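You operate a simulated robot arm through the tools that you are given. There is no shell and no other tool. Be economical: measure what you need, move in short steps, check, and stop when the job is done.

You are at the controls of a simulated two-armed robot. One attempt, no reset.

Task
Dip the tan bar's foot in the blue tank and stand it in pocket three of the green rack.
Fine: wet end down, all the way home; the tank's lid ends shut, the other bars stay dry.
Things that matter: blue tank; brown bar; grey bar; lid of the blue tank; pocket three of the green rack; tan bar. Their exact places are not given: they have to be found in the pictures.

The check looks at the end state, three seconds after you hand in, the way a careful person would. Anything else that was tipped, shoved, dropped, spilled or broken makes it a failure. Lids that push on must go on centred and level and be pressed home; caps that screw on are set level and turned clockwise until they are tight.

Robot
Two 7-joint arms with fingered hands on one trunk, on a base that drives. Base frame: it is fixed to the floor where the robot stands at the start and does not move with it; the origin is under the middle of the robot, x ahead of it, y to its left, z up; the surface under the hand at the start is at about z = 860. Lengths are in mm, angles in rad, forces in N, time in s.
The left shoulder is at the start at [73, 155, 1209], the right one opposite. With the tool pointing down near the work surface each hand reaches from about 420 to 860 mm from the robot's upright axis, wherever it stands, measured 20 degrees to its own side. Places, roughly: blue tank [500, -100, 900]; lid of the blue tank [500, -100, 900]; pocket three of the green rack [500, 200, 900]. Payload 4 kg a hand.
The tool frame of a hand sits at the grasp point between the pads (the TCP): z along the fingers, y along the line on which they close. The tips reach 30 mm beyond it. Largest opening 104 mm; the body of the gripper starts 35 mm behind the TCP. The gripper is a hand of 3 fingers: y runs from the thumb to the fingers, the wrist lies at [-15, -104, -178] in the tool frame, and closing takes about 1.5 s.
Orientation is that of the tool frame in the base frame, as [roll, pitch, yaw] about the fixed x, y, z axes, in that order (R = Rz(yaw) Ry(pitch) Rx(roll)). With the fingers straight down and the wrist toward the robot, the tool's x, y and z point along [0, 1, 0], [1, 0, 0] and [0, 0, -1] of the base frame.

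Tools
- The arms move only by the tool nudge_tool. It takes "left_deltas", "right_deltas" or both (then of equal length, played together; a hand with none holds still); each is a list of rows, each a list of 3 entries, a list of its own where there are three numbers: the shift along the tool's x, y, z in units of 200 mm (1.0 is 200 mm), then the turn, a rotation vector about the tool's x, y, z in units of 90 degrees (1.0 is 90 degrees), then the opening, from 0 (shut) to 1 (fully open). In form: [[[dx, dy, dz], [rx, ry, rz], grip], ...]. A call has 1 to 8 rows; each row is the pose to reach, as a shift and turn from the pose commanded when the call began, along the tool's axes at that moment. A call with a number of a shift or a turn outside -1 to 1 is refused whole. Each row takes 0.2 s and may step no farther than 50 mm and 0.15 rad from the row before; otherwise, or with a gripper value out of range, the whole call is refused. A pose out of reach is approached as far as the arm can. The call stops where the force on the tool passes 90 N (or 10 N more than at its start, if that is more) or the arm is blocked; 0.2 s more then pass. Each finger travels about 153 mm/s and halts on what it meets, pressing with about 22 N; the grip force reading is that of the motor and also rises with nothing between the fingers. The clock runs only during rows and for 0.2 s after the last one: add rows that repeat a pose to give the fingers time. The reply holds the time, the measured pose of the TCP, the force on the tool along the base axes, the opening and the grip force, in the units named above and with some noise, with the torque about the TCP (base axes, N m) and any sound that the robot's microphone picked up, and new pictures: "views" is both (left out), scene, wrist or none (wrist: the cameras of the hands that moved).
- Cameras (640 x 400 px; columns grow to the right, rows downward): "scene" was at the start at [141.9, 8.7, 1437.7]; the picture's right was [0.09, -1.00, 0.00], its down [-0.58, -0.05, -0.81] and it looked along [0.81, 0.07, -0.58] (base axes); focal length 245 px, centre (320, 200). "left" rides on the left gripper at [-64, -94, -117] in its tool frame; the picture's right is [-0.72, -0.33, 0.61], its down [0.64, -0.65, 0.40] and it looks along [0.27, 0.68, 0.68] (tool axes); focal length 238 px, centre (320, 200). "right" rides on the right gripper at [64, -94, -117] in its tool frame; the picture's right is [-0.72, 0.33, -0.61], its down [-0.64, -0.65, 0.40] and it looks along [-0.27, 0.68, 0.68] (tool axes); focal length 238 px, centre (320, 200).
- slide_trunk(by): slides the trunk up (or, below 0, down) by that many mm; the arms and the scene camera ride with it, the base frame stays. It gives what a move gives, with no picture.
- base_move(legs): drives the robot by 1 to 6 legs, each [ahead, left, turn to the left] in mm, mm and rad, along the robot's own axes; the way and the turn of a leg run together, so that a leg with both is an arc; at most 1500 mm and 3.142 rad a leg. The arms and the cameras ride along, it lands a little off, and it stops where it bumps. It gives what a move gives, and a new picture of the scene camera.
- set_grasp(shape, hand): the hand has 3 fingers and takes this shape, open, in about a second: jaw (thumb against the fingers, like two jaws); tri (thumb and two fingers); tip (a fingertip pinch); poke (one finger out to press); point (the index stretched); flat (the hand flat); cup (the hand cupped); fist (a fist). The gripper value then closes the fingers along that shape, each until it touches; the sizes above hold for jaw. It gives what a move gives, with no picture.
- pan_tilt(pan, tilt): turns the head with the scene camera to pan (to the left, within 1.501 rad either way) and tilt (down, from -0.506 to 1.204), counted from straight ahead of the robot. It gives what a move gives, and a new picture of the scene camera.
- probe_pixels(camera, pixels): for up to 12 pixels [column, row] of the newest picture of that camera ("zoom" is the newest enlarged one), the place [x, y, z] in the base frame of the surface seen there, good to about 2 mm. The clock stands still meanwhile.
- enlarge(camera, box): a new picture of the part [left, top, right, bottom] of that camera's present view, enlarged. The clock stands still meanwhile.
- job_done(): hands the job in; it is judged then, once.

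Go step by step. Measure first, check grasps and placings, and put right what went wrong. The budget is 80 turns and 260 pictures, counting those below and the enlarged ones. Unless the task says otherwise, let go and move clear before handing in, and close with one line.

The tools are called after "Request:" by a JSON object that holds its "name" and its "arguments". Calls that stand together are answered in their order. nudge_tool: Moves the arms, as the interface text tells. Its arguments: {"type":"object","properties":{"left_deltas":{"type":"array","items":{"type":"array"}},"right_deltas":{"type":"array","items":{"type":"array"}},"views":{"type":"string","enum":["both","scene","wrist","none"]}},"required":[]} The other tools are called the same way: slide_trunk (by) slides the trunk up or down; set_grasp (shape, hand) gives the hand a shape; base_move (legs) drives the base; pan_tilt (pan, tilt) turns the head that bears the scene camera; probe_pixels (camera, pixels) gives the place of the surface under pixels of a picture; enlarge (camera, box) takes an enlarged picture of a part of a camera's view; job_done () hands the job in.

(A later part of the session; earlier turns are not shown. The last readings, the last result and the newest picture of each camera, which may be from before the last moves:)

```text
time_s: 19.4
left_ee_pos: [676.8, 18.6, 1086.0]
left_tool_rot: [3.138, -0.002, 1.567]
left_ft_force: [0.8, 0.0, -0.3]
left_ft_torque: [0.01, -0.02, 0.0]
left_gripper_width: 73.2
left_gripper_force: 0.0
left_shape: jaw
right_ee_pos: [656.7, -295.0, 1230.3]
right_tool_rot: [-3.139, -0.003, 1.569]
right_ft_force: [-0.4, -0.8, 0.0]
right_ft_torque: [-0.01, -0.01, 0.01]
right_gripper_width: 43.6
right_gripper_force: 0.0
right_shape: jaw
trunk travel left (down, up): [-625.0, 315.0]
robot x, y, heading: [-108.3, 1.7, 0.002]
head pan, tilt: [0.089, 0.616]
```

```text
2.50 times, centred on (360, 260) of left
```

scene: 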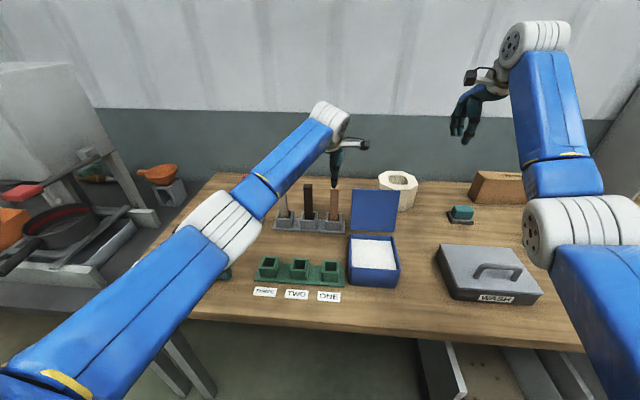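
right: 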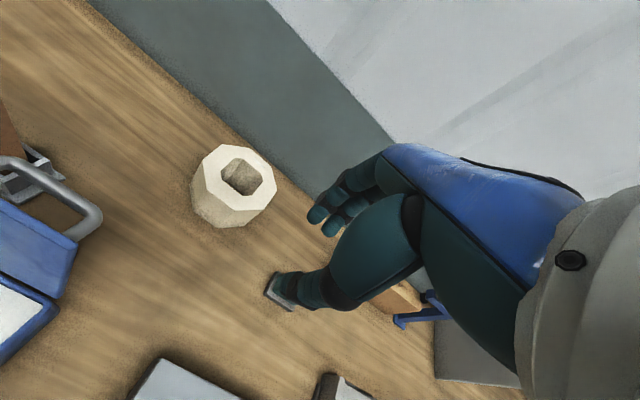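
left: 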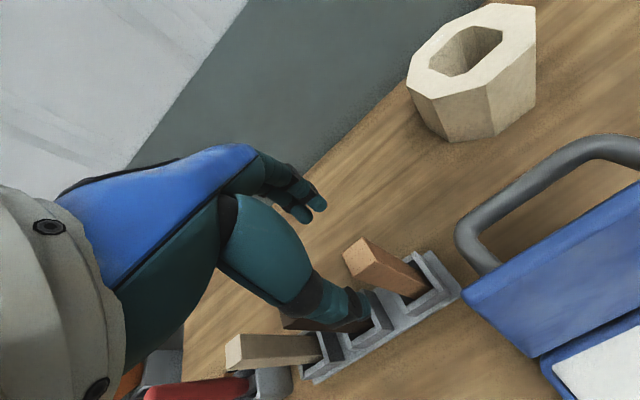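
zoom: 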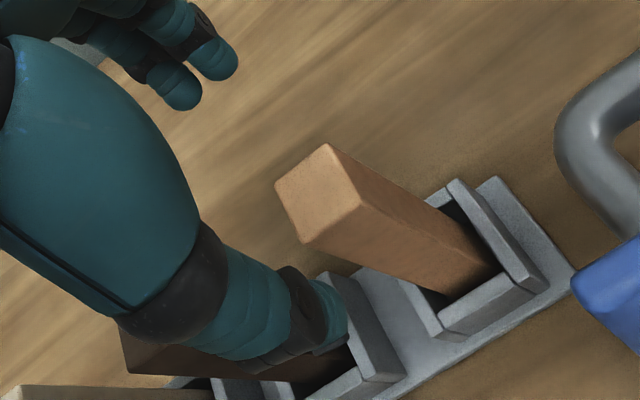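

The bar's top centre is about (679,15,1028). I'll descend straight down to z=1003 with the correction.

Request:
{"name": "nudge_tool", "arguments": {"left_deltas": [[[-0.018, 0.01, 0.0], [0, 0, 0], 0.7], [[-0.018, 0.01, 0.14], [0, 0, 0], 0.7], [[-0.018, 0.01, 0.28], [0, 0, 0], 0.7], [[-0.018, 0.01, 0.415], [0, 0, 0], 0.7], [[-0.018, 0.01, 0.415], [0, 0, 0], 0.7]]}}

```text
time_s: 20.6
left_ee_pos: [680.8, 13.6, 1003.4]
left_tool_rot: [3.14, -0.001, 1.57]
left_ft_force: [0.7, 0.6, 0.0]
left_ft_torque: [0.0, 0.03, 0.01]
left_gripper_width: 73.2
left_gripper_force: 0.0
left_shape: jaw
right_ee_pos: [657.8, -294.4, 1230.6]
right_tool_rot: [-3.139, -0.001, 1.567]
right_ft_force: [-0.8, 0.4, 0.0]
right_ft_torque: [-0.02, 0.0, 0.01]
right_gripper_width: 43.3
right_gripper_force: 0.0
right_shape: jaw
trunk travel left (down, up): [-625.0, 315.0]
robot x, y, heading: [-110.2, -1.7, -0.001]
head pan, tilt: [0.089, 0.616]
```

scene: 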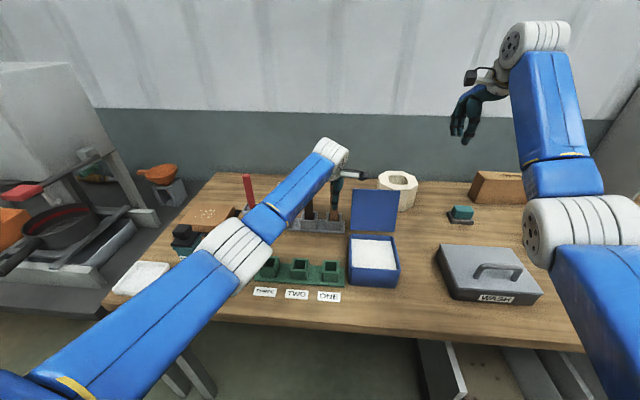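
left: 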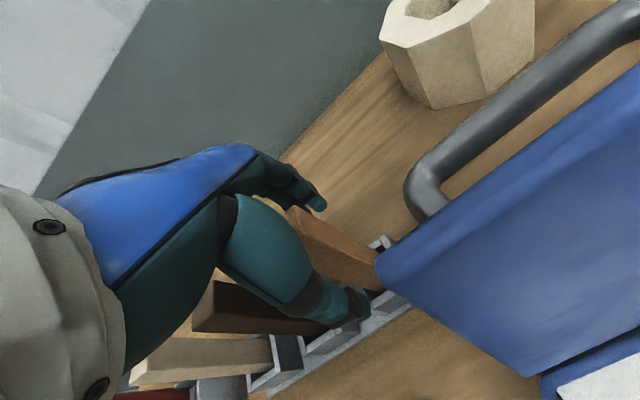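

The hand straddles the tan bar, so I'll close on it.

Request:
{"name": "nudge_tool", "arguments": {"left_deltas": [[[0, 0, 0], [0, 0, 0], 0.4], [[0, 0, 0], [0, 0, 0], 0.2], [[0, 0, 0], [0, 0, 0], 0.1], [[0, 0, 0], [0, 0, 0], 0.1], [[0, 0, 0], [0, 0, 0], 0.1]], "views": "wrist"}}

```text
time_s: 21.8
left_ee_pos: [682.6, 14.0, 1003.2]
left_tool_rot: [3.14, -0.002, 1.57]
left_ft_force: [0.1, 0.2, 0.1]
left_ft_torque: [-0.03, -0.01, 0.0]
left_gripper_width: 20.2
left_gripper_force: 21.9
left_shape: jaw
right_ee_pos: [657.6, -295.1, 1230.7]
right_tool_rot: [-3.139, -0.002, 1.567]
right_ft_force: [-0.4, -0.4, 0.8]
right_ft_torque: [0.01, -0.02, 0.03]
right_gripper_width: 43.3
right_gripper_force: 0.0
right_shape: jaw
trunk travel left (down, up): [-625.0, 315.0]
robot x, y, heading: [-111.2, 0.1, -0.004]
head pan, tilt: [0.089, 0.616]
```

left: 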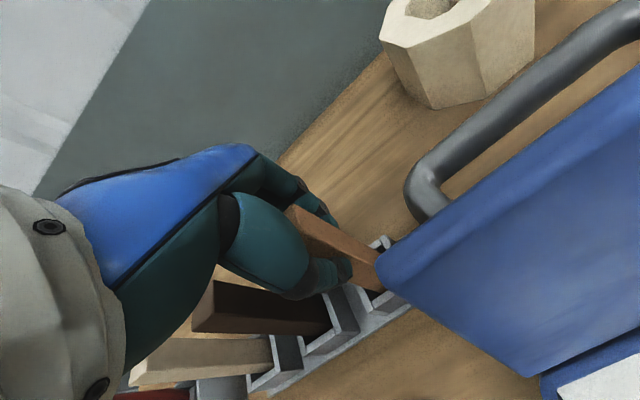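

Gripped: width 20 mm, 22 N. I'll lift straight up.

Request:
{"name": "nudge_tool", "arguments": {"left_deltas": [[[0, 0, -0.1], [0, 0, 0], 0.05], [[0, 0, -0.2], [0, 0, 0], 0.05], [[0, 0, -0.35], [0, 0, 0], 0.05], [[0, 0, -0.55], [0, 0, 0], 0.05]]}}

```text
time_s: 22.8
left_ee_pos: [678.6, 14.4, 1113.3]
left_tool_rot: [3.138, -0.001, 1.568]
left_ft_force: [0.8, 0.0, -1.0]
left_ft_torque: [0.01, 0.01, 0.01]
left_gripper_width: 19.9
left_gripper_force: 22.1
left_shape: jaw
right_ee_pos: [655.5, -294.7, 1231.2]
right_tool_rot: [-3.14, -0.001, 1.569]
right_ft_force: [0.2, -0.8, 1.4]
right_ft_torque: [0.01, 0.03, -0.02]
right_gripper_width: 43.4
right_gripper_force: 0.0
right_shape: jaw
trunk travel left (down, up): [-625.0, 315.0]
robot x, y, heading: [-108.6, 2.1, -0.004]
head pan, tilt: [0.089, 0.616]
```

scene: 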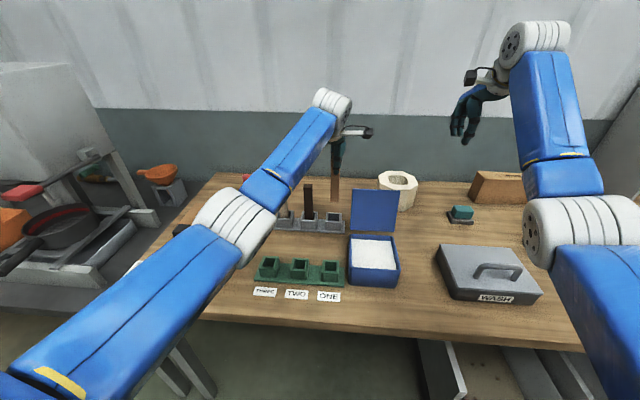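
left: 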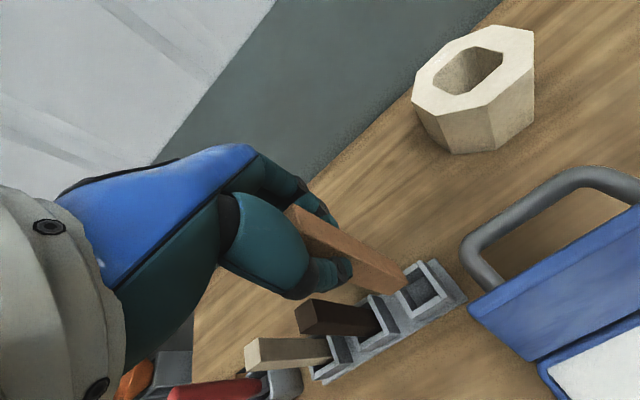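

The bar is out and hangs straight. I'll carry it back to x=500 and then across over the tank opening.

Request:
{"name": "nudge_tool", "arguments": {"left_deltas": [[[0, -0.2, 0], [0, 0, 0], 0.05], [[0, -0.4, 0], [0, 0, 0], 0.05], [[0, -0.6, 0], [0, 0, 0], 0.05], [[0, -0.8, 0], [0, 0, 0], 0.05], [[-0.15, -0.88, 0], [0, 0, 0], 0.05], [[-0.3, -0.88, 0], [0, 0, 0], 0.05], [[-0.45, -0.88, 0], [0, 0, 0], 0.05], [[-0.54, -0.88, 0], [0, 0, 0], 0.05]]}}

```text
time_s: 24.6
left_ee_pos: [502.8, -95.0, 1112.8]
left_tool_rot: [3.138, -0.001, 1.569]
left_ft_force: [0.7, 0.4, -1.6]
left_ft_torque: [0.03, 0.02, -0.02]
left_gripper_width: 20.4
left_gripper_force: 21.7
left_shape: jaw
right_ee_pos: [656.3, -295.3, 1229.2]
right_tool_rot: [-3.139, -0.001, 1.568]
right_ft_force: [0.0, 0.1, -0.3]
right_ft_torque: [-0.01, 0.01, 0.05]
right_gripper_width: 43.2
right_gripper_force: 0.1
right_shape: jaw
trunk travel left (down, up): [-625.0, 315.0]
robot x, y, heading: [-108.0, 0.1, -0.004]
head pan, tilt: [0.089, 0.616]
```

scene: 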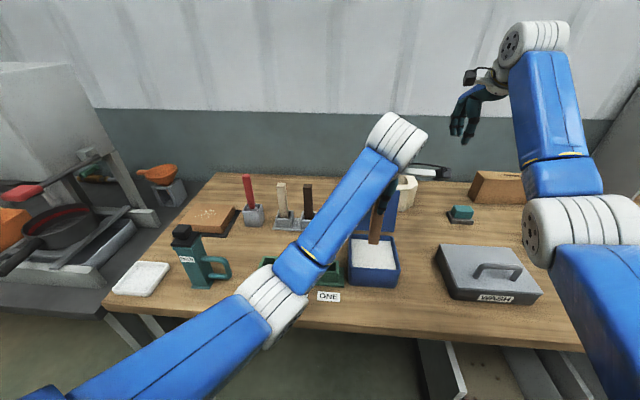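
left: 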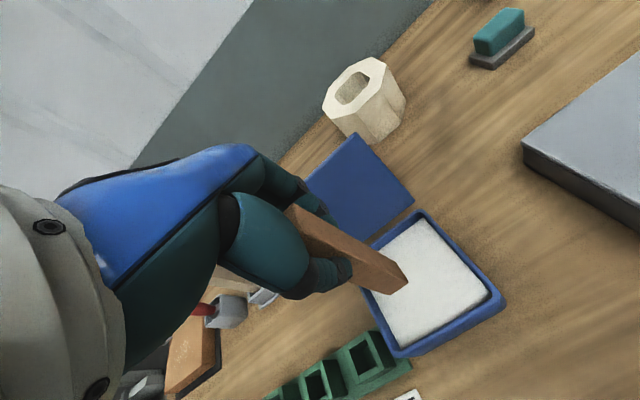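

The bar hangs over the tank opening, clear of the rim. I'll lower its foot about 25 mm below the surface (z≈918).

Request:
{"name": "nudge_tool", "arguments": {"left_deltas": [[[0, 0, 0.12], [0, 0, 0], 0.05], [[0, 0, 0.24], [0, 0, 0], 0.05], [[0, 0, 0.34], [0, 0, 0], 0.05], [[0, 0, 0.42], [0, 0, 0], 0.05], [[0, 0, 0.42], [0, 0, 0], 0.05], [[0, 0, 0.42], [0, 0, 0], 0.05]]}}

```text
time_s: 26.0
left_ee_pos: [504.3, -94.3, 1029.0]
left_tool_rot: [3.14, -0.002, 1.569]
left_ft_force: [-0.7, 0.1, -1.7]
left_ft_torque: [0.02, 0.01, 0.01]
left_gripper_width: 20.4
left_gripper_force: 22.0
left_shape: jaw
right_ee_pos: [657.4, -294.1, 1229.5]
right_tool_rot: [-3.139, -0.002, 1.57]
right_ft_force: [-0.6, -0.8, -0.4]
right_ft_torque: [-0.02, -0.01, 0.0]
right_gripper_width: 43.5
right_gripper_force: 0.0
right_shape: jaw
trunk travel left (down, up): [-625.0, 315.0]
robot x, y, heading: [-108.8, 1.8, 0.001]
head pan, tilt: [0.089, 0.616]
```

scene: 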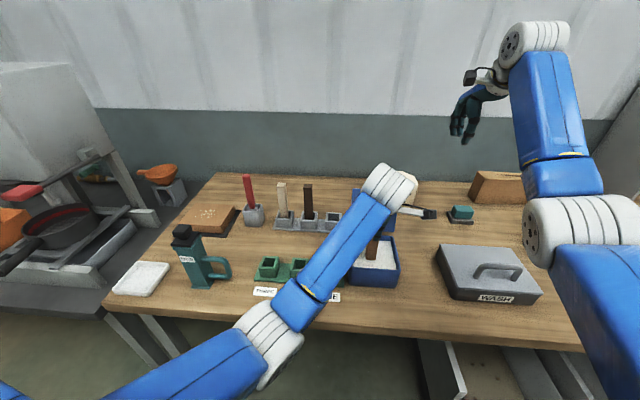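
left: 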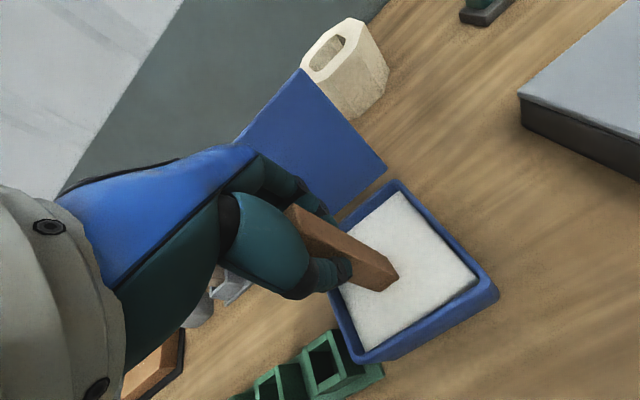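

Request:
{"name": "enlarge", "arguments": {"camera": "left", "box": [300, 200, 500, 340]}}

Request:
{"name": "probe_pixels", "arguments": {"camera": "left", "pixels": [[378, 286], [370, 280], [390, 280], [400, 290], [385, 300], [410, 240]]}}

```text
2.86 times, centred on (400, 270) of left
```

zoom: 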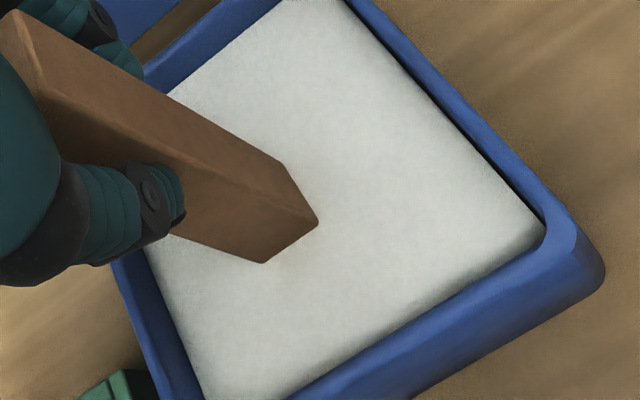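

```text
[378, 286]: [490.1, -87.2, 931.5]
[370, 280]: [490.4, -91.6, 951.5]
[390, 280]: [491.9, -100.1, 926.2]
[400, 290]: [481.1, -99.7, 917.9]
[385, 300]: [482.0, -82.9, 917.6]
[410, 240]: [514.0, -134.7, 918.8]
```

The foot passes through the surface, since visible wood ends at about z=918-925. I'll lift out and check the wet mark.

Request:
{"name": "nudge_tool", "arguments": {"left_deltas": [[[0, 0, 0], [0, 0, 0], 0.05], [[0, 0, -0.12], [0, 0, 0], 0.05], [[0, 0, -0.24], [0, 0, 0], 0.05], [[0, 0, -0.36], [0, 0, 0], 0.05], [[0, 0, -0.45], [0, 0, 0], 0.05], [[0, 0, -0.45], [0, 0, 0], 0.05], [[0, 0, -0.45], [0, 0, 0], 0.05]]}}

Request:
{"name": "enlarge", "arguments": {"camera": "left", "box": [280, 180, 520, 340]}}

```text
time_s: 27.6
left_ee_pos: [504.4, -93.0, 1118.5]
left_tool_rot: [3.14, -0.002, 1.568]
left_ft_force: [0.3, -0.5, -1.1]
left_ft_torque: [-0.02, 0.01, -0.01]
left_gripper_width: 20.5
left_gripper_force: 21.5
left_shape: jaw
right_ee_pos: [657.7, -295.7, 1230.4]
right_tool_rot: [-3.138, -0.002, 1.567]
right_ft_force: [-0.2, 0.4, -0.4]
right_ft_torque: [0.04, 0.02, -0.04]
right_gripper_width: 43.2
right_gripper_force: 0.0
right_shape: jaw
trunk travel left (down, up): [-625.0, 315.0]
robot x, y, heading: [-106.5, 1.6, -0.004]
head pan, tilt: [0.089, 0.616]
```

scene: 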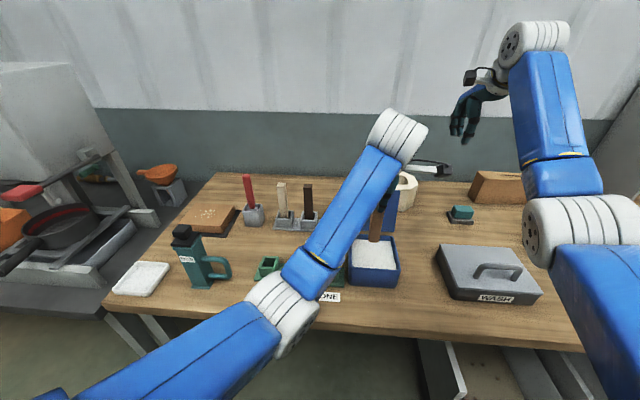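
left: 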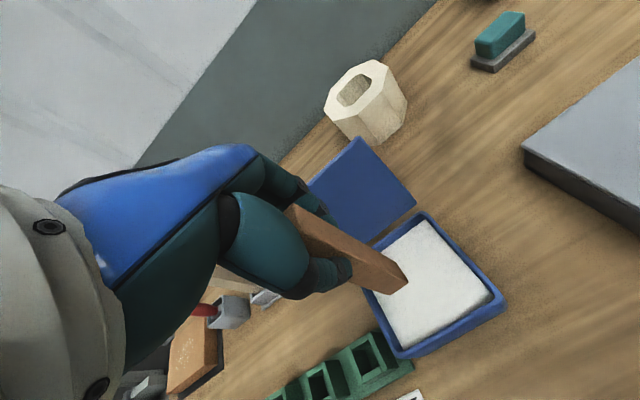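

```text
2.50 times, centred on (400, 260) of left
```

zoom: 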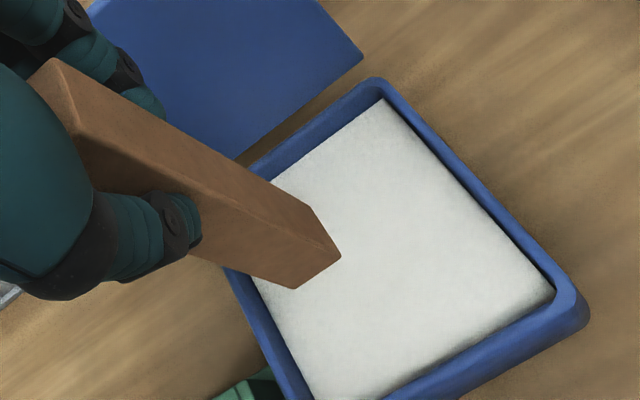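

No obvious wet mark. I'll measure the foot's z to know how deep it actually went.

Request:
{"name": "probe_pixels", "arguments": {"camera": "zoom", "pixels": [[294, 282], [333, 256], [310, 212], [310, 262], [250, 250], [90, 125], [62, 66]]}}

Request:
{"name": "enlarge", "arguments": {"camera": "scene", "box": [340, 180, 420, 290]}}

```text
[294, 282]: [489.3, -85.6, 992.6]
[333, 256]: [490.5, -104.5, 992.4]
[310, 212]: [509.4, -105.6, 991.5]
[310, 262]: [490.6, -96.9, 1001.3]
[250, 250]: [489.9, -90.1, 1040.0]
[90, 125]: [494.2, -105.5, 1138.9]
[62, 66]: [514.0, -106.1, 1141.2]
```

```text
3.64 times, centred on (380, 235) of scene
```

zoom: 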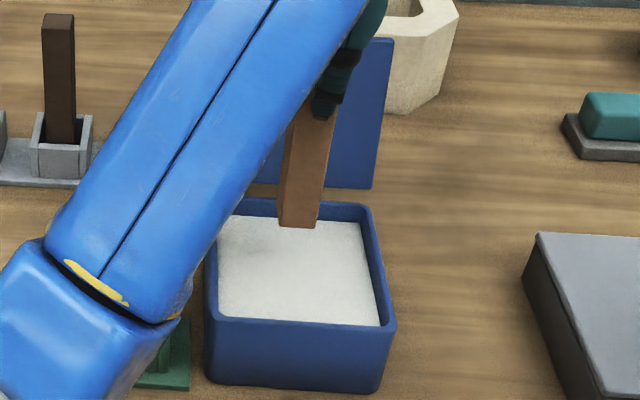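

The foot sits 128 mm below the TCP, so the first dip was only about 17 mm deep. To be sure, I'll dip again to z≈884 and hold for a moment.

Request:
{"name": "nudge_tool", "arguments": {"left_deltas": [[[0, 0, 0.2], [0, 0, 0], 0.05], [[0, 0, 0.38], [0, 0, 0], 0.05], [[0, 0, 0.48], [0, 0, 0], 0.05], [[0, 0, 0.53], [0, 0, 0], 0.05], [[0, 0, 0.53], [0, 0, 0], 0.05], [[0, 0, 0.53], [0, 0, 0], 0.05], [[0, 0, 0.53], [0, 0, 0], 0.05], [[0, 0, 0.53], [0, 0, 0], 0.05]], "views": "wrist"}}

Request:
{"name": "nudge_tool", "arguments": {"left_deltas": [[[0, 0, 0], [0, 0, 0], 0.05], [[0, 0, 0], [0, 0, 0], 0.05], [[0, 0, -0.1], [0, 0, 0], 0.05], [[0, 0, -0.2], [0, 0, 0], 0.05], [[0, 0, -0.35], [0, 0, 0], 0.05], [[0, 0, -0.53], [0, 0, 0], 0.05], [[0, 0, -0.53], [0, 0, 0], 0.05], [[0, 0, -0.53], [0, 0, 0], 0.05]], "views": "both"}}

Request:
{"name": "enlarge", "arguments": {"camera": "left", "box": [280, 180, 520, 340]}}

```text
time_s: 29.4
left_ee_pos: [500.1, -93.1, 1020.3]
left_tool_rot: [3.12, 0.004, 1.566]
left_ft_force: [5.5, 1.0, 45.3]
left_ft_torque: [0.03, -0.37, 0.03]
left_gripper_width: 24.0
left_gripper_force: 22.0
left_shape: jaw
right_ee_pos: [651.8, -292.5, 1234.0]
right_tool_rot: [3.139, -0.002, 1.567]
right_ft_force: [0.7, -0.4, 0.7]
right_ft_torque: [-0.01, -0.06, 0.03]
right_gripper_width: 43.3
right_gripper_force: 0.0
right_shape: jaw
trunk travel left (down, up): [-625.0, 315.0]
robot x, y, heading: [-109.5, 1.1, 0.002]
head pan, tilt: [0.089, 0.616]
```

left: 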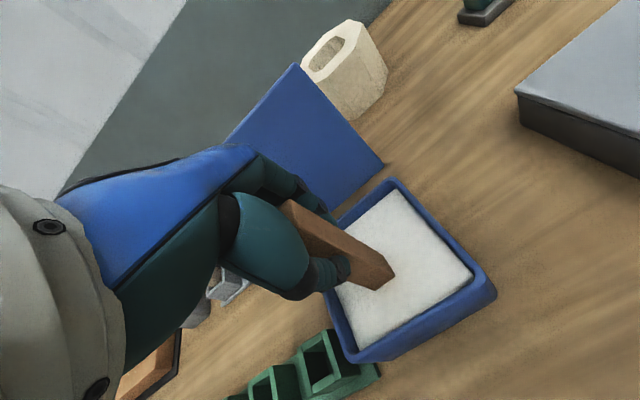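

```text
time_s: 31.2
left_ee_pos: [505.5, -92.7, 1119.4]
left_tool_rot: [3.136, -0.002, 1.572]
left_ft_force: [0.5, -0.1, -0.6]
left_ft_torque: [-0.02, 0.0, 0.01]
left_gripper_width: 21.6
left_gripper_force: 22.0
left_shape: jaw
right_ee_pos: [656.9, -295.2, 1230.4]
right_tool_rot: [-3.141, -0.002, 1.567]
right_ft_force: [0.7, 0.2, -0.4]
right_ft_torque: [0.0, 0.0, 0.0]
right_gripper_width: 43.2
right_gripper_force: 0.1
right_shape: jaw
trunk travel left (down, up): [-625.0, 315.0]
robot x, y, heading: [-110.0, -0.2, 0.001]
head pan, tilt: [0.089, 0.616]
```

scene: 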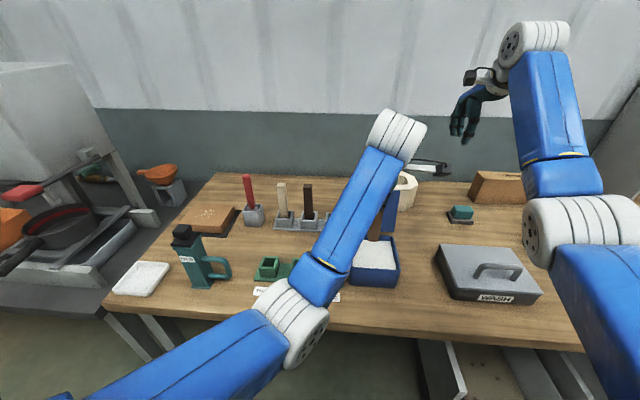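
left: 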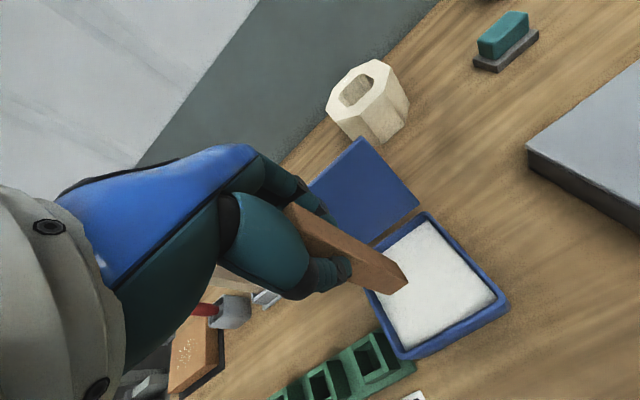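

```text
2.50 times, centred on (400, 260) of left
```

zoom: 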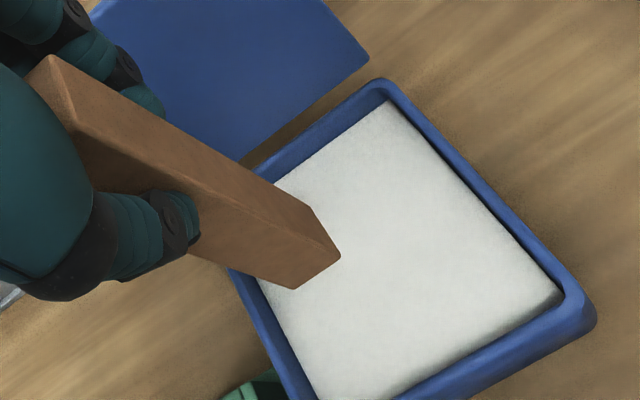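

The second dip reached the tank's floor (45 N at foot z≈892), so the foot has been fully immersed. I'll check how the bar now sits in the hand and that the tank hasn't shifted.

Request:
{"name": "probe_pixels", "arguments": {"camera": "zoom", "pixels": [[294, 282], [333, 256], [310, 212], [310, 262], [90, 125], [56, 64], [420, 250], [240, 290], [585, 330], [385, 90]]}}

Request:
{"name": "enlarge", "arguments": {"camera": "scene", "box": [340, 180, 420, 290]}}

```text
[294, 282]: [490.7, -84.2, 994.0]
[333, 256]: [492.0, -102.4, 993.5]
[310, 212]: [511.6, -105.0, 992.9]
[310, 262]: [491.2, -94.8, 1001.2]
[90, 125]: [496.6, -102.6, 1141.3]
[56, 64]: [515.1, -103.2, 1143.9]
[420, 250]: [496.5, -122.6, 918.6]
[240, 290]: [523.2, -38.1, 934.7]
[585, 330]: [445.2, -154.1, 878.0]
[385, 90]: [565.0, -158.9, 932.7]
```

```text
3.64 times, centred on (380, 235) of scene
```

zoom: 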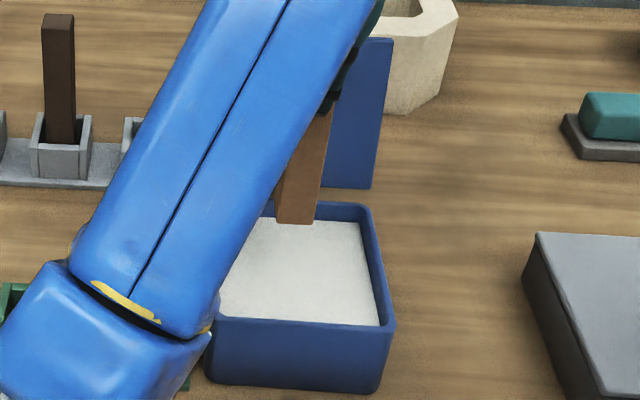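

The bar hangs about 2° off vertical in the hand, with the foot towards me; I'll correct that while carrying it towards pocket three. I'll also measure the teal bottle near the forearm's path.

Request:
{"name": "probe_pixels", "arguments": {"camera": "scene", "pixels": [[182, 230], [190, 280], [228, 262], [205, 250]]}}

Request:
{"name": "nudge_tool", "arguments": {"left_deltas": [[[0.2, 0, 0], [-0.011, 0, 0], 0.05], [[0.4, 0, 0], [-0.022, 0, 0], 0.05], [[0.6, -0.05, 0], [-0.022, 0, 0], 0.05], [[0.8, -0.12, 0], [-0.022, 0, 0], 0.05], [[1.0, -0.19, 0], [-0.022, 0, 0], 0.05]]}}

```text
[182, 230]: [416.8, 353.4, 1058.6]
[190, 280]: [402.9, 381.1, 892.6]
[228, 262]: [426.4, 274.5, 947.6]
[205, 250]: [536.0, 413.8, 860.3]
```

```text
time_s: 32.4
left_ee_pos: [467.9, 120.4, 1116.6]
left_tool_rot: [3.101, -0.028, 1.59]
left_ft_force: [0.2, 0.0, -1.6]
left_ft_torque: [0.04, -0.02, -0.02]
left_gripper_width: 21.3
left_gripper_force: 21.8
left_shape: jaw
right_ee_pos: [655.8, -295.8, 1230.9]
right_tool_rot: [-3.141, -0.002, 1.568]
right_ft_force: [-0.4, 0.7, 0.0]
right_ft_torque: [-0.01, 0.02, 0.0]
right_gripper_width: 43.1
right_gripper_force: 0.0
right_shape: jaw
trunk travel left (down, up): [-625.0, 315.0]
robot x, y, heading: [-114.3, -2.2, -0.002]
head pan, tilt: [0.089, 0.616]
```

scene: 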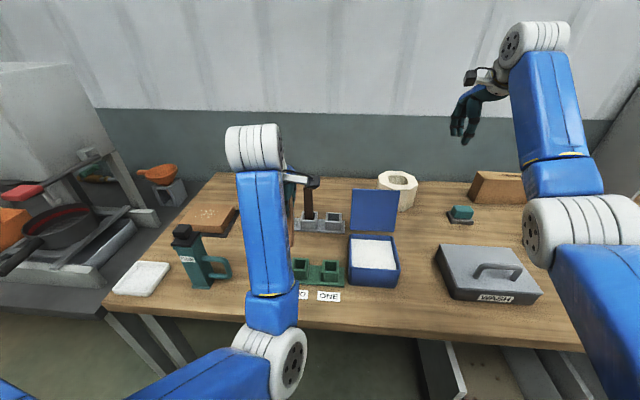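
left: 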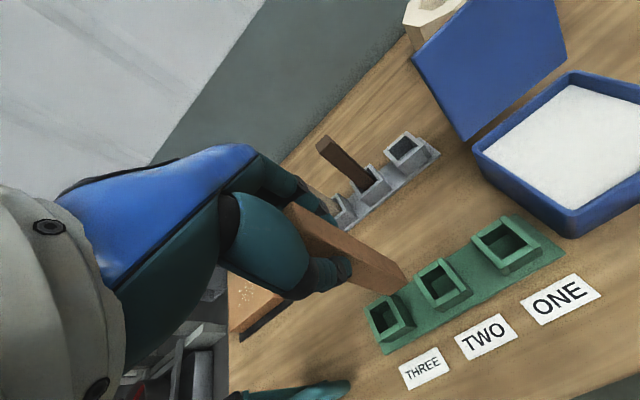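

Request:
{"name": "nudge_tool", "arguments": {"left_deltas": [[[0.11, 0, 0], [0, 0, 0], 0.05], [[0.22, 0, 0], [0, 0, 0], 0.05], [[0.335, 0, 0], [0, 0, 0], 0.05], [[0.335, 0, 0], [0, 0, 0], 0.05], [[0.335, 0, 0], [0, 0, 0], 0.05]]}}

Request:
{"name": "enlarge", "arguments": {"camera": "left", "box": [280, 180, 560, 380]}}

```text
time_s: 33.6
left_ee_pos: [467.0, 182.3, 1118.9]
left_tool_rot: [3.103, -0.018, 1.583]
left_ft_force: [0.1, 0.1, -0.9]
left_ft_torque: [0.0, 0.02, 0.0]
left_gripper_width: 21.3
left_gripper_force: 22.2
left_shape: jaw
right_ee_pos: [656.3, -294.4, 1230.7]
right_tool_rot: [-3.139, -0.002, 1.567]
right_ft_force: [-0.3, -0.2, -0.4]
right_ft_torque: [0.0, 0.01, 0.03]
right_gripper_width: 43.3
right_gripper_force: 0.1
right_shape: jaw
trunk travel left (down, up): [-625.0, 315.0]
robot x, y, heading: [-107.8, 1.7, -0.004]
head pan, tilt: [0.089, 0.616]
```

scene: 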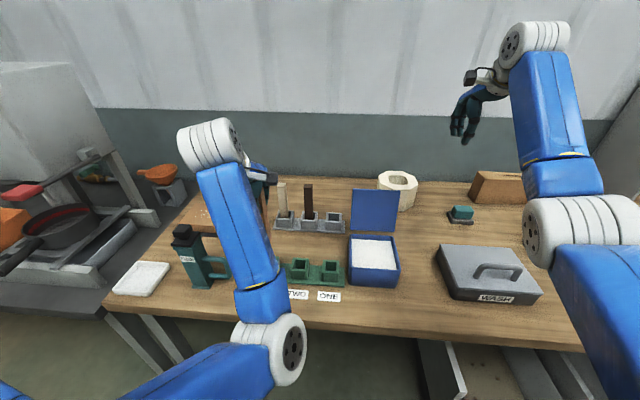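
left: 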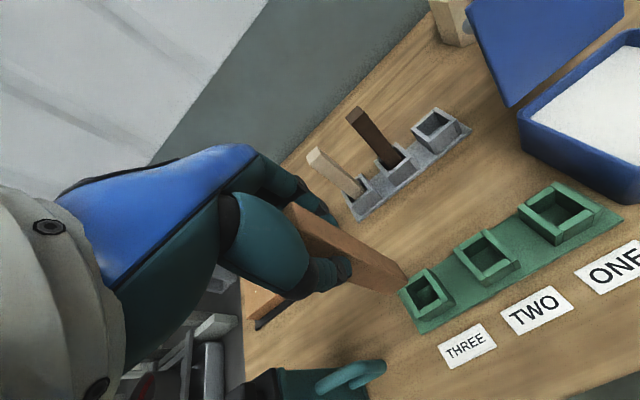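

```text
2.00 times, centred on (420, 280) of left
```

zoom: 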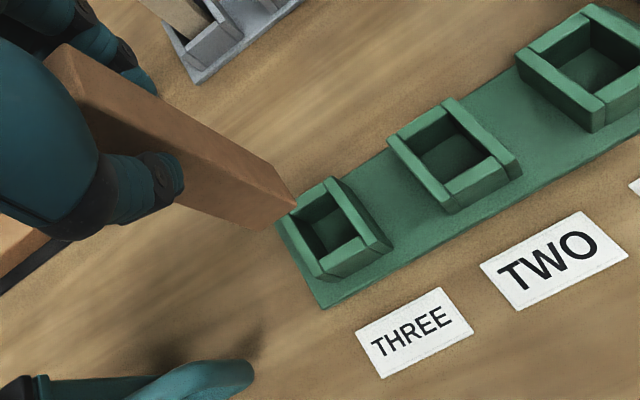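

Request:
{"name": "probe_pixels", "arguments": {"camera": "zoom", "pixels": [[275, 226], [293, 203], [282, 208], [272, 168], [50, 55], [82, 105], [322, 192], [310, 246], [362, 252], [345, 200], [300, 225], [338, 260]]}}

```text
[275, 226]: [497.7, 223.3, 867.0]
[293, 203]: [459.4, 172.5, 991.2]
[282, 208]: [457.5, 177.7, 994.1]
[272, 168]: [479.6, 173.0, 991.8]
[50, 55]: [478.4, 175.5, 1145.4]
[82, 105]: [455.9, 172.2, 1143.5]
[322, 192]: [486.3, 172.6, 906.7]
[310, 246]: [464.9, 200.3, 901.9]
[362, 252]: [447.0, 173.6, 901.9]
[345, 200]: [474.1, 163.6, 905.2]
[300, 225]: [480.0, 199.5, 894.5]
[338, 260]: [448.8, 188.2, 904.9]
```

Request:
{"name": "enlarge", "arguments": {"camera": "left", "box": [390, 260, 480, 330]}}

```text
5.71 times, centred on (435, 295) of left
```

zoom: 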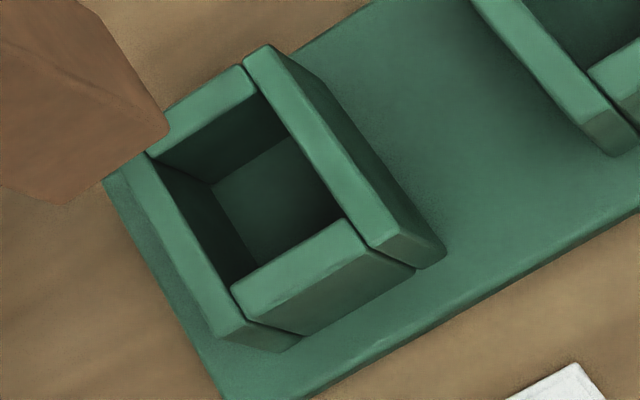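

Request:
{"name": "probe_pixels", "arguments": {"camera": "zoom", "pixels": [[225, 105], [250, 85], [190, 200], [215, 250], [230, 305], [300, 130], [340, 200], [290, 260], [280, 210], [240, 200], [265, 52], [385, 240]]}}

```text
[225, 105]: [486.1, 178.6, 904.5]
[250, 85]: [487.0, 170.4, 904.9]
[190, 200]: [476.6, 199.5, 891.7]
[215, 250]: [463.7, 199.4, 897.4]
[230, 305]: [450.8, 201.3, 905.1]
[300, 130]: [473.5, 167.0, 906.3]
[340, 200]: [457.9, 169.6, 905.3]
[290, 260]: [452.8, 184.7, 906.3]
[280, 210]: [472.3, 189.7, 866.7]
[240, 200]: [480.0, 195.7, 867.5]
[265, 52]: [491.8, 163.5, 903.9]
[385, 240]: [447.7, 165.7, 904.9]
```

The pocket's inside is centred at about (469.7,184.5) and the bar's foot at (469.5,184), so it's aligned and nearly vertical. I'll descend to just above the rim and recheck.

Request:
{"name": "nudge_tool", "arguments": {"left_deltas": [[[0, 0, 0.1], [0, 0, 0], 0.05], [[0, 0, 0.2], [0, 0, 0], 0.05], [[0, 0, 0.3], [0, 0, 0], 0.05], [[0, 0, 0.36], [0, 0, 0], 0.05], [[0, 0, 0.36], [0, 0, 0], 0.05]], "views": "wrist"}}

Request:
{"name": "enlarge", "arguments": {"camera": "left", "box": [340, 230, 480, 330]}}

```text
time_s: 35.0
left_ee_pos: [473.0, 200.3, 1062.4]
left_tool_rot: [3.07, -0.046, 1.608]
left_ft_force: [0.1, 0.3, -1.0]
left_ft_torque: [-0.02, -0.03, 0.01]
left_gripper_width: 21.4
left_gripper_force: 22.0
left_shape: jaw
right_ee_pos: [654.5, -293.2, 1232.4]
right_tool_rot: [-3.141, -0.002, 1.568]
right_ft_force: [0.0, 0.6, 0.1]
right_ft_torque: [-0.01, 0.0, -0.01]
right_gripper_width: 43.5
right_gripper_force: 0.2
right_shape: jaw
trunk travel left (down, up): [-625.0, 315.0]
robot x, y, heading: [-108.8, 1.8, -0.0]
head pan, tilt: [0.089, 0.616]
stopped in row 5 (left hand): the arm was blocked; the commanded pose is now the measured one
```

left: 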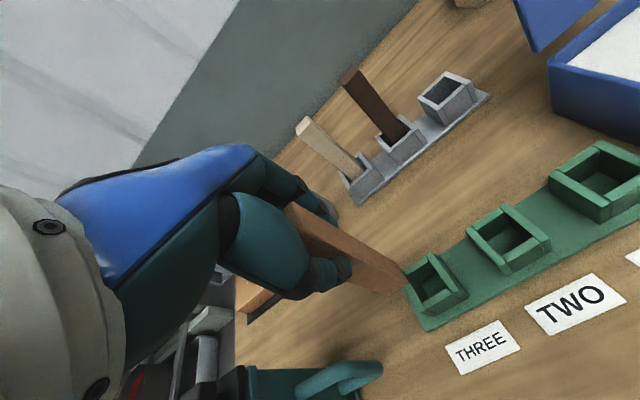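

```text
4.00 times, centred on (410, 280) of left
```

zoom: 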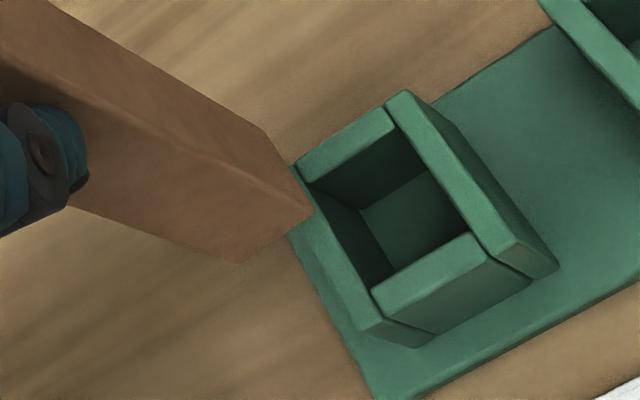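

The left arm was blocked: the TCP drifted to y=200 and z=1062 with nothing on the gripper force. I'll look for what the arm is touching.

Request:
{"name": "pan_tilt", "arguments": {"pan": 0.5, "tilt": 0.9}}

```text
time_s: 35.9
left_ee_pos: [472.3, 200.5, 1061.3]
left_tool_rot: [3.072, -0.047, 1.61]
left_ft_force: [0.8, 0.3, -0.8]
left_ft_torque: [0.02, 0.02, 0.0]
left_gripper_width: 21.3
left_gripper_force: 22.2
left_shape: jaw
right_ee_pos: [654.4, -293.5, 1233.4]
right_tool_rot: [3.141, -0.002, 1.568]
right_ft_force: [0.0, 0.2, -0.1]
right_ft_torque: [-0.01, 0.0, 0.01]
right_gripper_width: 43.5
right_gripper_force: 0.0
right_shape: jaw
trunk travel left (down, up): [-625.0, 315.0]
robot x, y, heading: [-106.6, -0.2, -0.002]
head pan, tilt: [0.499, 0.901]
```

scene: 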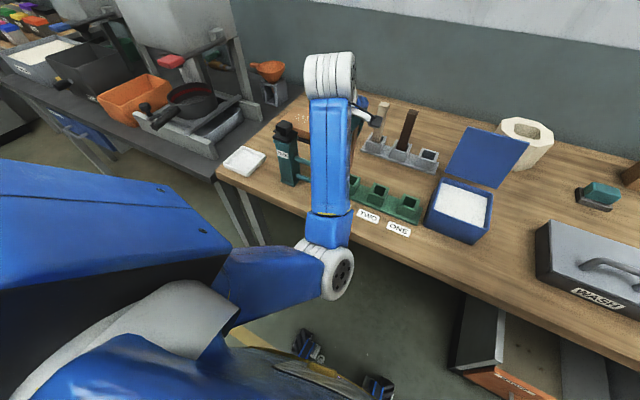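

Request:
{"name": "probe_pixels", "arguments": {"camera": "scene", "pixels": [[320, 110], [318, 150], [315, 205], [330, 220], [310, 250], [330, 270], [345, 240], [295, 130], [300, 170], [355, 240], [280, 210], [305, 160]]}}

Request:
{"name": "enlarge", "arguments": {"camera": "scene", "box": [240, 80, 400, 300]}}

```text
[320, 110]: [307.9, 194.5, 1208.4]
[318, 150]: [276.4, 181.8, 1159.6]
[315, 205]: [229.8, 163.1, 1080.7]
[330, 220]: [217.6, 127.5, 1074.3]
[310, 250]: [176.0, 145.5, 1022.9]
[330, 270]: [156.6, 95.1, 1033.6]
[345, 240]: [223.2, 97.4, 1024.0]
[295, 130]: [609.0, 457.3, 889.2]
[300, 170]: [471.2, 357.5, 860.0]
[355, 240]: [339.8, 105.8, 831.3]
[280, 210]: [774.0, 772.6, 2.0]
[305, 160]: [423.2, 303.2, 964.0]
```

```text
1.82 times, centred on (320, 190) of scene
```

zoom: 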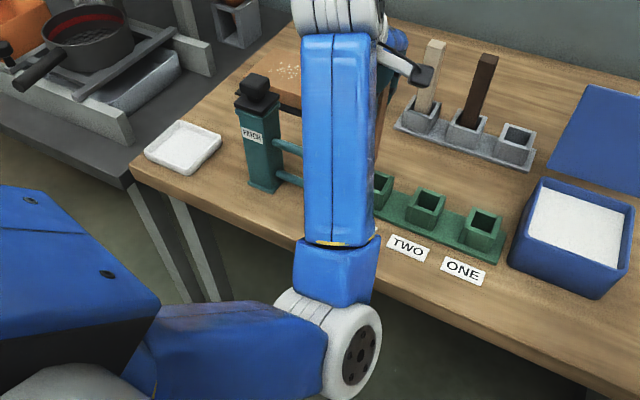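

The elbow is simply folded to its limit, and nothing external is touched. I'll return to the good pose at z≈1119, then lower the bar with the trunk instead of the arm.

Request:
{"name": "nudge_tool", "arguments": {"left_deltas": [[[-0.036, -0.004, -0.15], [0.012, -0.012, 0.01], 0.05], [[-0.073, -0.009, -0.2935], [0.024, -0.024, 0.019], 0.05], [[-0.073, -0.009, -0.2935], [0.024, -0.024, 0.019], 0.05], [[-0.073, -0.009, -0.2935], [0.024, -0.024, 0.019], 0.05]], "views": "none"}}

```text
time_s: 36.9
left_ee_pos: [468.5, 190.3, 1118.3]
left_tool_rot: [3.112, -0.02, 1.589]
left_ft_force: [0.4, 0.0, -1.2]
left_ft_torque: [-0.01, 0.02, -0.01]
left_gripper_width: 21.5
left_gripper_force: 21.7
left_shape: jaw
right_ee_pos: [655.7, -293.8, 1231.8]
right_tool_rot: [3.141, -0.001, 1.568]
right_ft_force: [-0.7, -0.2, 0.1]
right_ft_torque: [0.0, 0.01, -0.03]
right_gripper_width: 43.6
right_gripper_force: 0.0
right_shape: jaw
trunk travel left (down, up): [-625.0, 315.0]
robot x, y, heading: [-108.9, -4.1, -0.004]
head pan, tilt: [0.499, 0.901]
```

The arm is still at its limit here (7 mm off in y), so I'll give it more room by driving back 70 mm; the bar's foot at z≈990 is clear of everything.

Request:
{"name": "base_move", "arguments": {"legs": [[-70, 0, 0]]}}

Request:
{"name": "nudge_tool", "arguments": {"left_deltas": [[[-0.01, 0.12, 0], [0, 0, 0], 0.05], [[-0.025, 0.24, 0], [0, 0, 0], 0.05], [[-0.035, 0.35, 0], [0, 0, 0], 0.05], [[-0.035, 0.35, 0], [0, 0, 0], 0.05], [[-0.035, 0.35, 0], [0, 0, 0], 0.05]], "views": "none"}}

```text
time_s: 37.9
left_ee_pos: [405.2, 190.8, 1116.1]
left_tool_rot: [3.114, -0.017, 1.589]
left_ft_force: [0.1, 0.2, -0.8]
left_ft_torque: [-0.01, 0.04, -0.02]
left_gripper_width: 21.2
left_gripper_force: 22.0
left_shape: jaw
right_ee_pos: [592.2, -292.4, 1226.6]
right_tool_rot: [-3.133, -0.002, 1.568]
right_ft_force: [0.0, 0.2, -0.5]
right_ft_torque: [0.02, -0.01, 0.02]
right_gripper_width: 43.5
right_gripper_force: 0.1
right_shape: jaw
trunk travel left (down, up): [-625.0, 315.0]
robot x, y, heading: [-178.0, -2.5, 0.004]
head pan, tilt: [0.499, 0.901]
```

scene: 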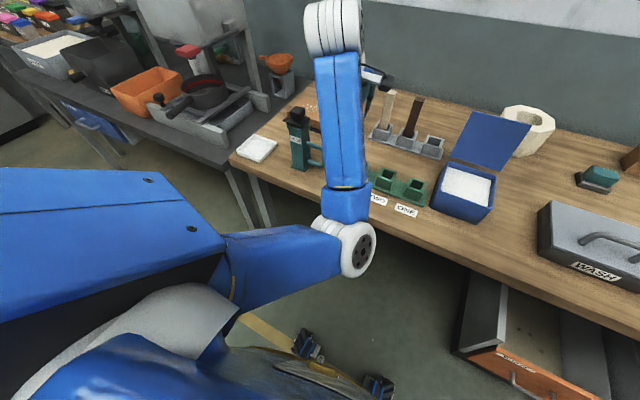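

```text
time_s: 39.1
left_ee_pos: [468.1, 184.2, 1124.3]
left_tool_rot: [3.106, -0.017, 1.589]
left_ft_force: [0.8, -0.6, -0.3]
left_ft_torque: [0.0, 0.04, -0.01]
left_gripper_width: 21.2
left_gripper_force: 22.2
left_shape: jaw
right_ee_pos: [582.4, -293.4, 1232.9]
right_tool_rot: [-3.141, -0.001, 1.567]
right_ft_force: [0.5, 0.4, -0.4]
right_ft_torque: [-0.02, 0.0, 0.0]
right_gripper_width: 43.8
right_gripper_force: 0.1
right_shape: jaw
trunk travel left (down, up): [-625.0, 315.0]
robot x, y, heading: [-182.7, 1.9, -0.003]
head pan, tilt: [0.499, 0.901]
```

Now it tracks well. I'll descend with the arm to foot z≈935.

Request:
{"name": "nudge_tool", "arguments": {"left_deltas": [[[-0.002, -0.003, 0.1], [0, 0, 0], 0.05], [[-0.004, -0.007, 0.2], [0, 0, 0], 0.05], [[-0.005, -0.0107, 0.3], [0, 0, 0], 0.05], [[-0.005, -0.0107, 0.3], [0, 0, 0], 0.05]]}}

Request:
{"name": "enlarge", "arguments": {"camera": "left", "box": [340, 230, 480, 330]}}

```text
time_s: 40.1
left_ee_pos: [465.4, 182.5, 1063.9]
left_tool_rot: [3.103, -0.017, 1.588]
left_ft_force: [0.1, 0.0, -1.2]
left_ft_torque: [-0.01, 0.0, -0.01]
left_gripper_width: 21.2
left_gripper_force: 22.2
left_shape: jaw
right_ee_pos: [581.5, -293.6, 1234.4]
right_tool_rot: [3.14, 0.0, 1.567]
right_ft_force: [0.5, 0.3, -0.3]
right_ft_torque: [0.01, 0.03, 0.01]
right_gripper_width: 43.6
right_gripper_force: 0.0
right_shape: jaw
trunk travel left (down, up): [-625.0, 315.0]
robot x, y, heading: [-184.6, -2.3, -0.001]
head pan, tilt: [0.499, 0.901]
```

scene: 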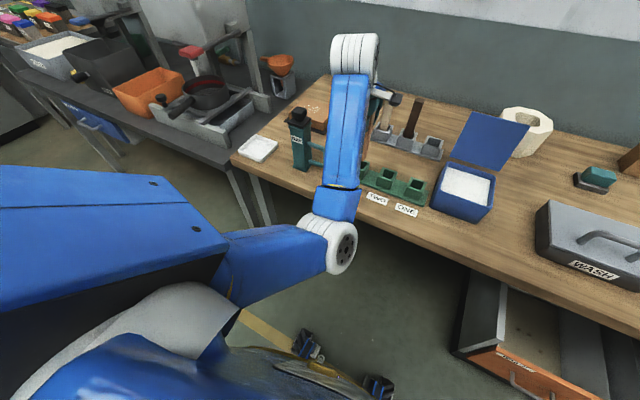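
left: 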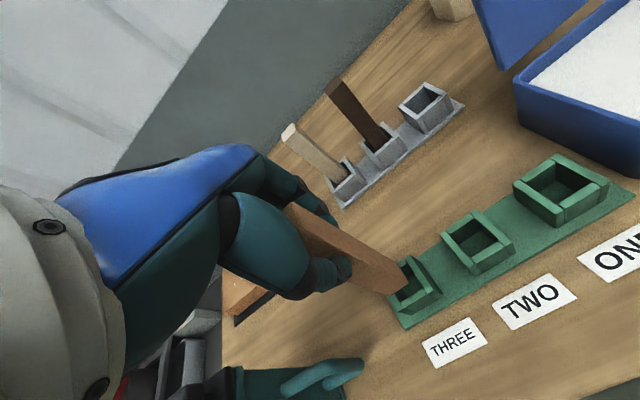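

```text
4.00 times, centred on (410, 280) of left
```

zoom: 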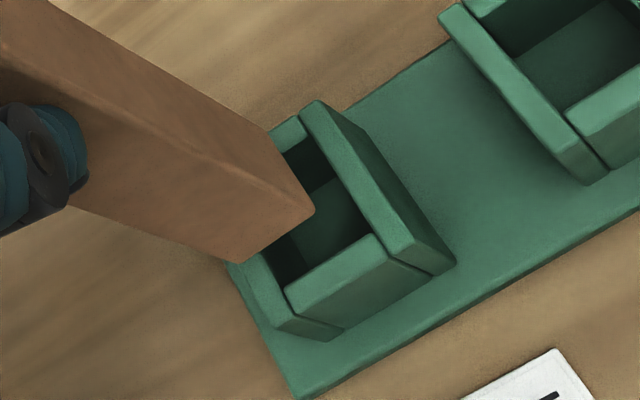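

Request:
{"name": "probe_pixels", "arguments": {"camera": "zoom", "pixels": [[240, 258], [310, 212], [268, 140], [250, 240], [280, 225], [300, 185], [20, 100], [345, 190], [335, 285], [300, 285], [290, 130]]}}

```text
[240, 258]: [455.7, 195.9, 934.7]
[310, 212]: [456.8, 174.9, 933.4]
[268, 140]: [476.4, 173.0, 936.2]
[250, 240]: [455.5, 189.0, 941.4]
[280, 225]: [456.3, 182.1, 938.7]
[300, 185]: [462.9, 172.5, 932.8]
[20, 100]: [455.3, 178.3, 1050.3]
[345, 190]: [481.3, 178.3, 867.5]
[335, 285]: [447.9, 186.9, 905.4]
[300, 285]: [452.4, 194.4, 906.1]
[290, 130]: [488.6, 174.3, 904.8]
```

The foot is at about (467.3,184.3,935). It needs about +2 mm in x, then straight down into the pocket.

Request:
{"name": "nudge_tool", "arguments": {"left_deltas": [[[0.002, 0.012, 0.0], [0, 0, 0], 0.05], [[0.002, 0.012, 0.08], [0, 0, 0], 0.05], [[0.002, 0.012, 0.16], [0, 0, 0], 0.05], [[0.002, 0.012, 0.24], [0, 0, 0], 0.05], [[0.002, 0.012, 0.31], [0, 0, 0], 0.05], [[0.002, 0.012, 0.31], [0, 0, 0], 0.05]]}}

Request:
{"name": "enlarge", "arguments": {"camera": "left", "box": [340, 230, 480, 330]}}

```text
time_s: 41.5
left_ee_pos: [467.6, 183.6, 1008.9]
left_tool_rot: [3.092, -0.017, 1.587]
left_ft_force: [3.3, -5.4, 28.2]
left_ft_torque: [-0.1, -0.01, -0.01]
left_gripper_width: 23.7
left_gripper_force: 22.2
left_shape: jaw
right_ee_pos: [575.1, -293.3, 1237.5]
right_tool_rot: [3.134, -0.002, 1.567]
right_ft_force: [0.2, -0.1, -0.1]
right_ft_torque: [0.0, -0.04, 0.04]
right_gripper_width: 43.6
right_gripper_force: 0.1
right_shape: jaw
trunk travel left (down, up): [-625.0, 315.0]
robot x, y, heading: [-180.1, -0.1, -0.003]
head pan, tilt: [0.499, 0.901]
```

scene: 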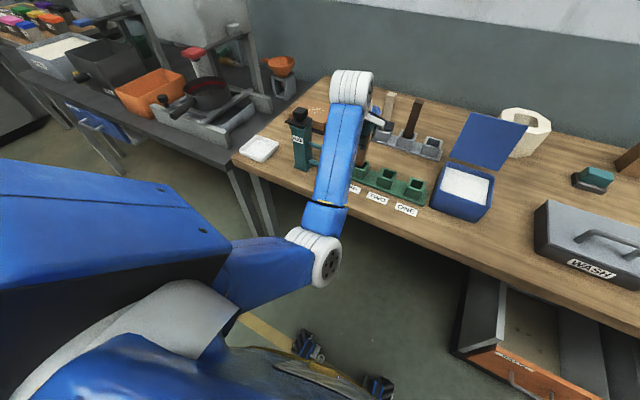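
left: 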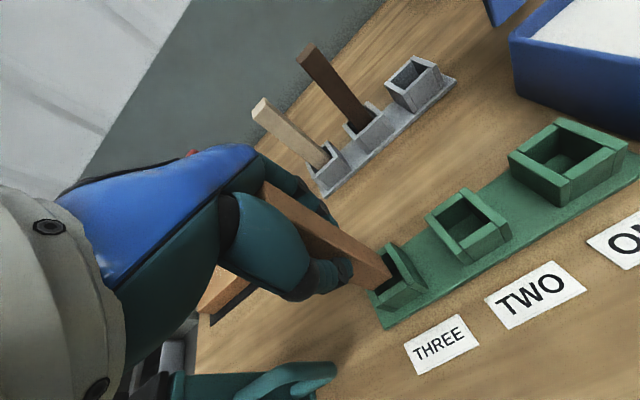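

```text
4.00 times, centred on (410, 280) of left
```

zoom: 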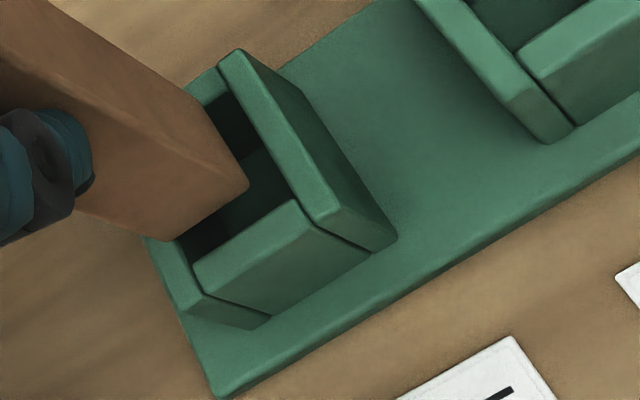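

A force of 28 N: the foot seems to have caught on the left wall's top. I'll probe where it is.

Request:
{"name": "probe_pixels", "arguments": {"camera": "zoom", "pixels": [[175, 235], [245, 190], [215, 130], [200, 205], [10, 90], [165, 235], [185, 285], [240, 265], [285, 110], [340, 220], [235, 210], [160, 225]]}}

Request:
{"name": "enlarge", "arguments": {"camera": "left", "box": [230, 150, 430, 310]}}

```text
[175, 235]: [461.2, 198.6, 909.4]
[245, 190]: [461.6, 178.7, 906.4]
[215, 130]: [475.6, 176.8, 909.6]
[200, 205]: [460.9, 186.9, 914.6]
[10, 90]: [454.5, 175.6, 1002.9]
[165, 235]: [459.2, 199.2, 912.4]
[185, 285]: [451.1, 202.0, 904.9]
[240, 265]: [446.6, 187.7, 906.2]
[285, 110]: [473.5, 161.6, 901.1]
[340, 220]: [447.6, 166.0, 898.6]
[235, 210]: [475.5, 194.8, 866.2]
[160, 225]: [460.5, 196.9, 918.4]
```

```text
2.50 times, centred on (330, 230) of left
```

zoom: 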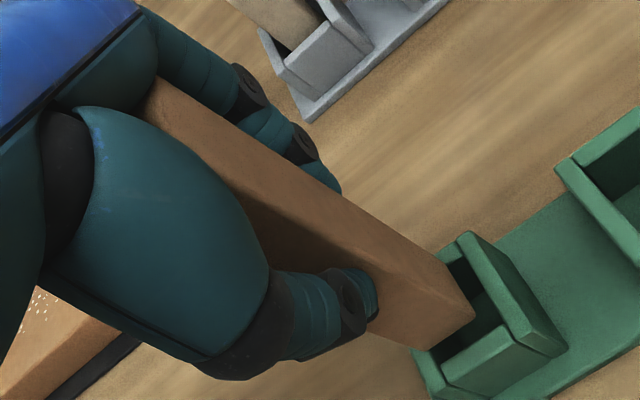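

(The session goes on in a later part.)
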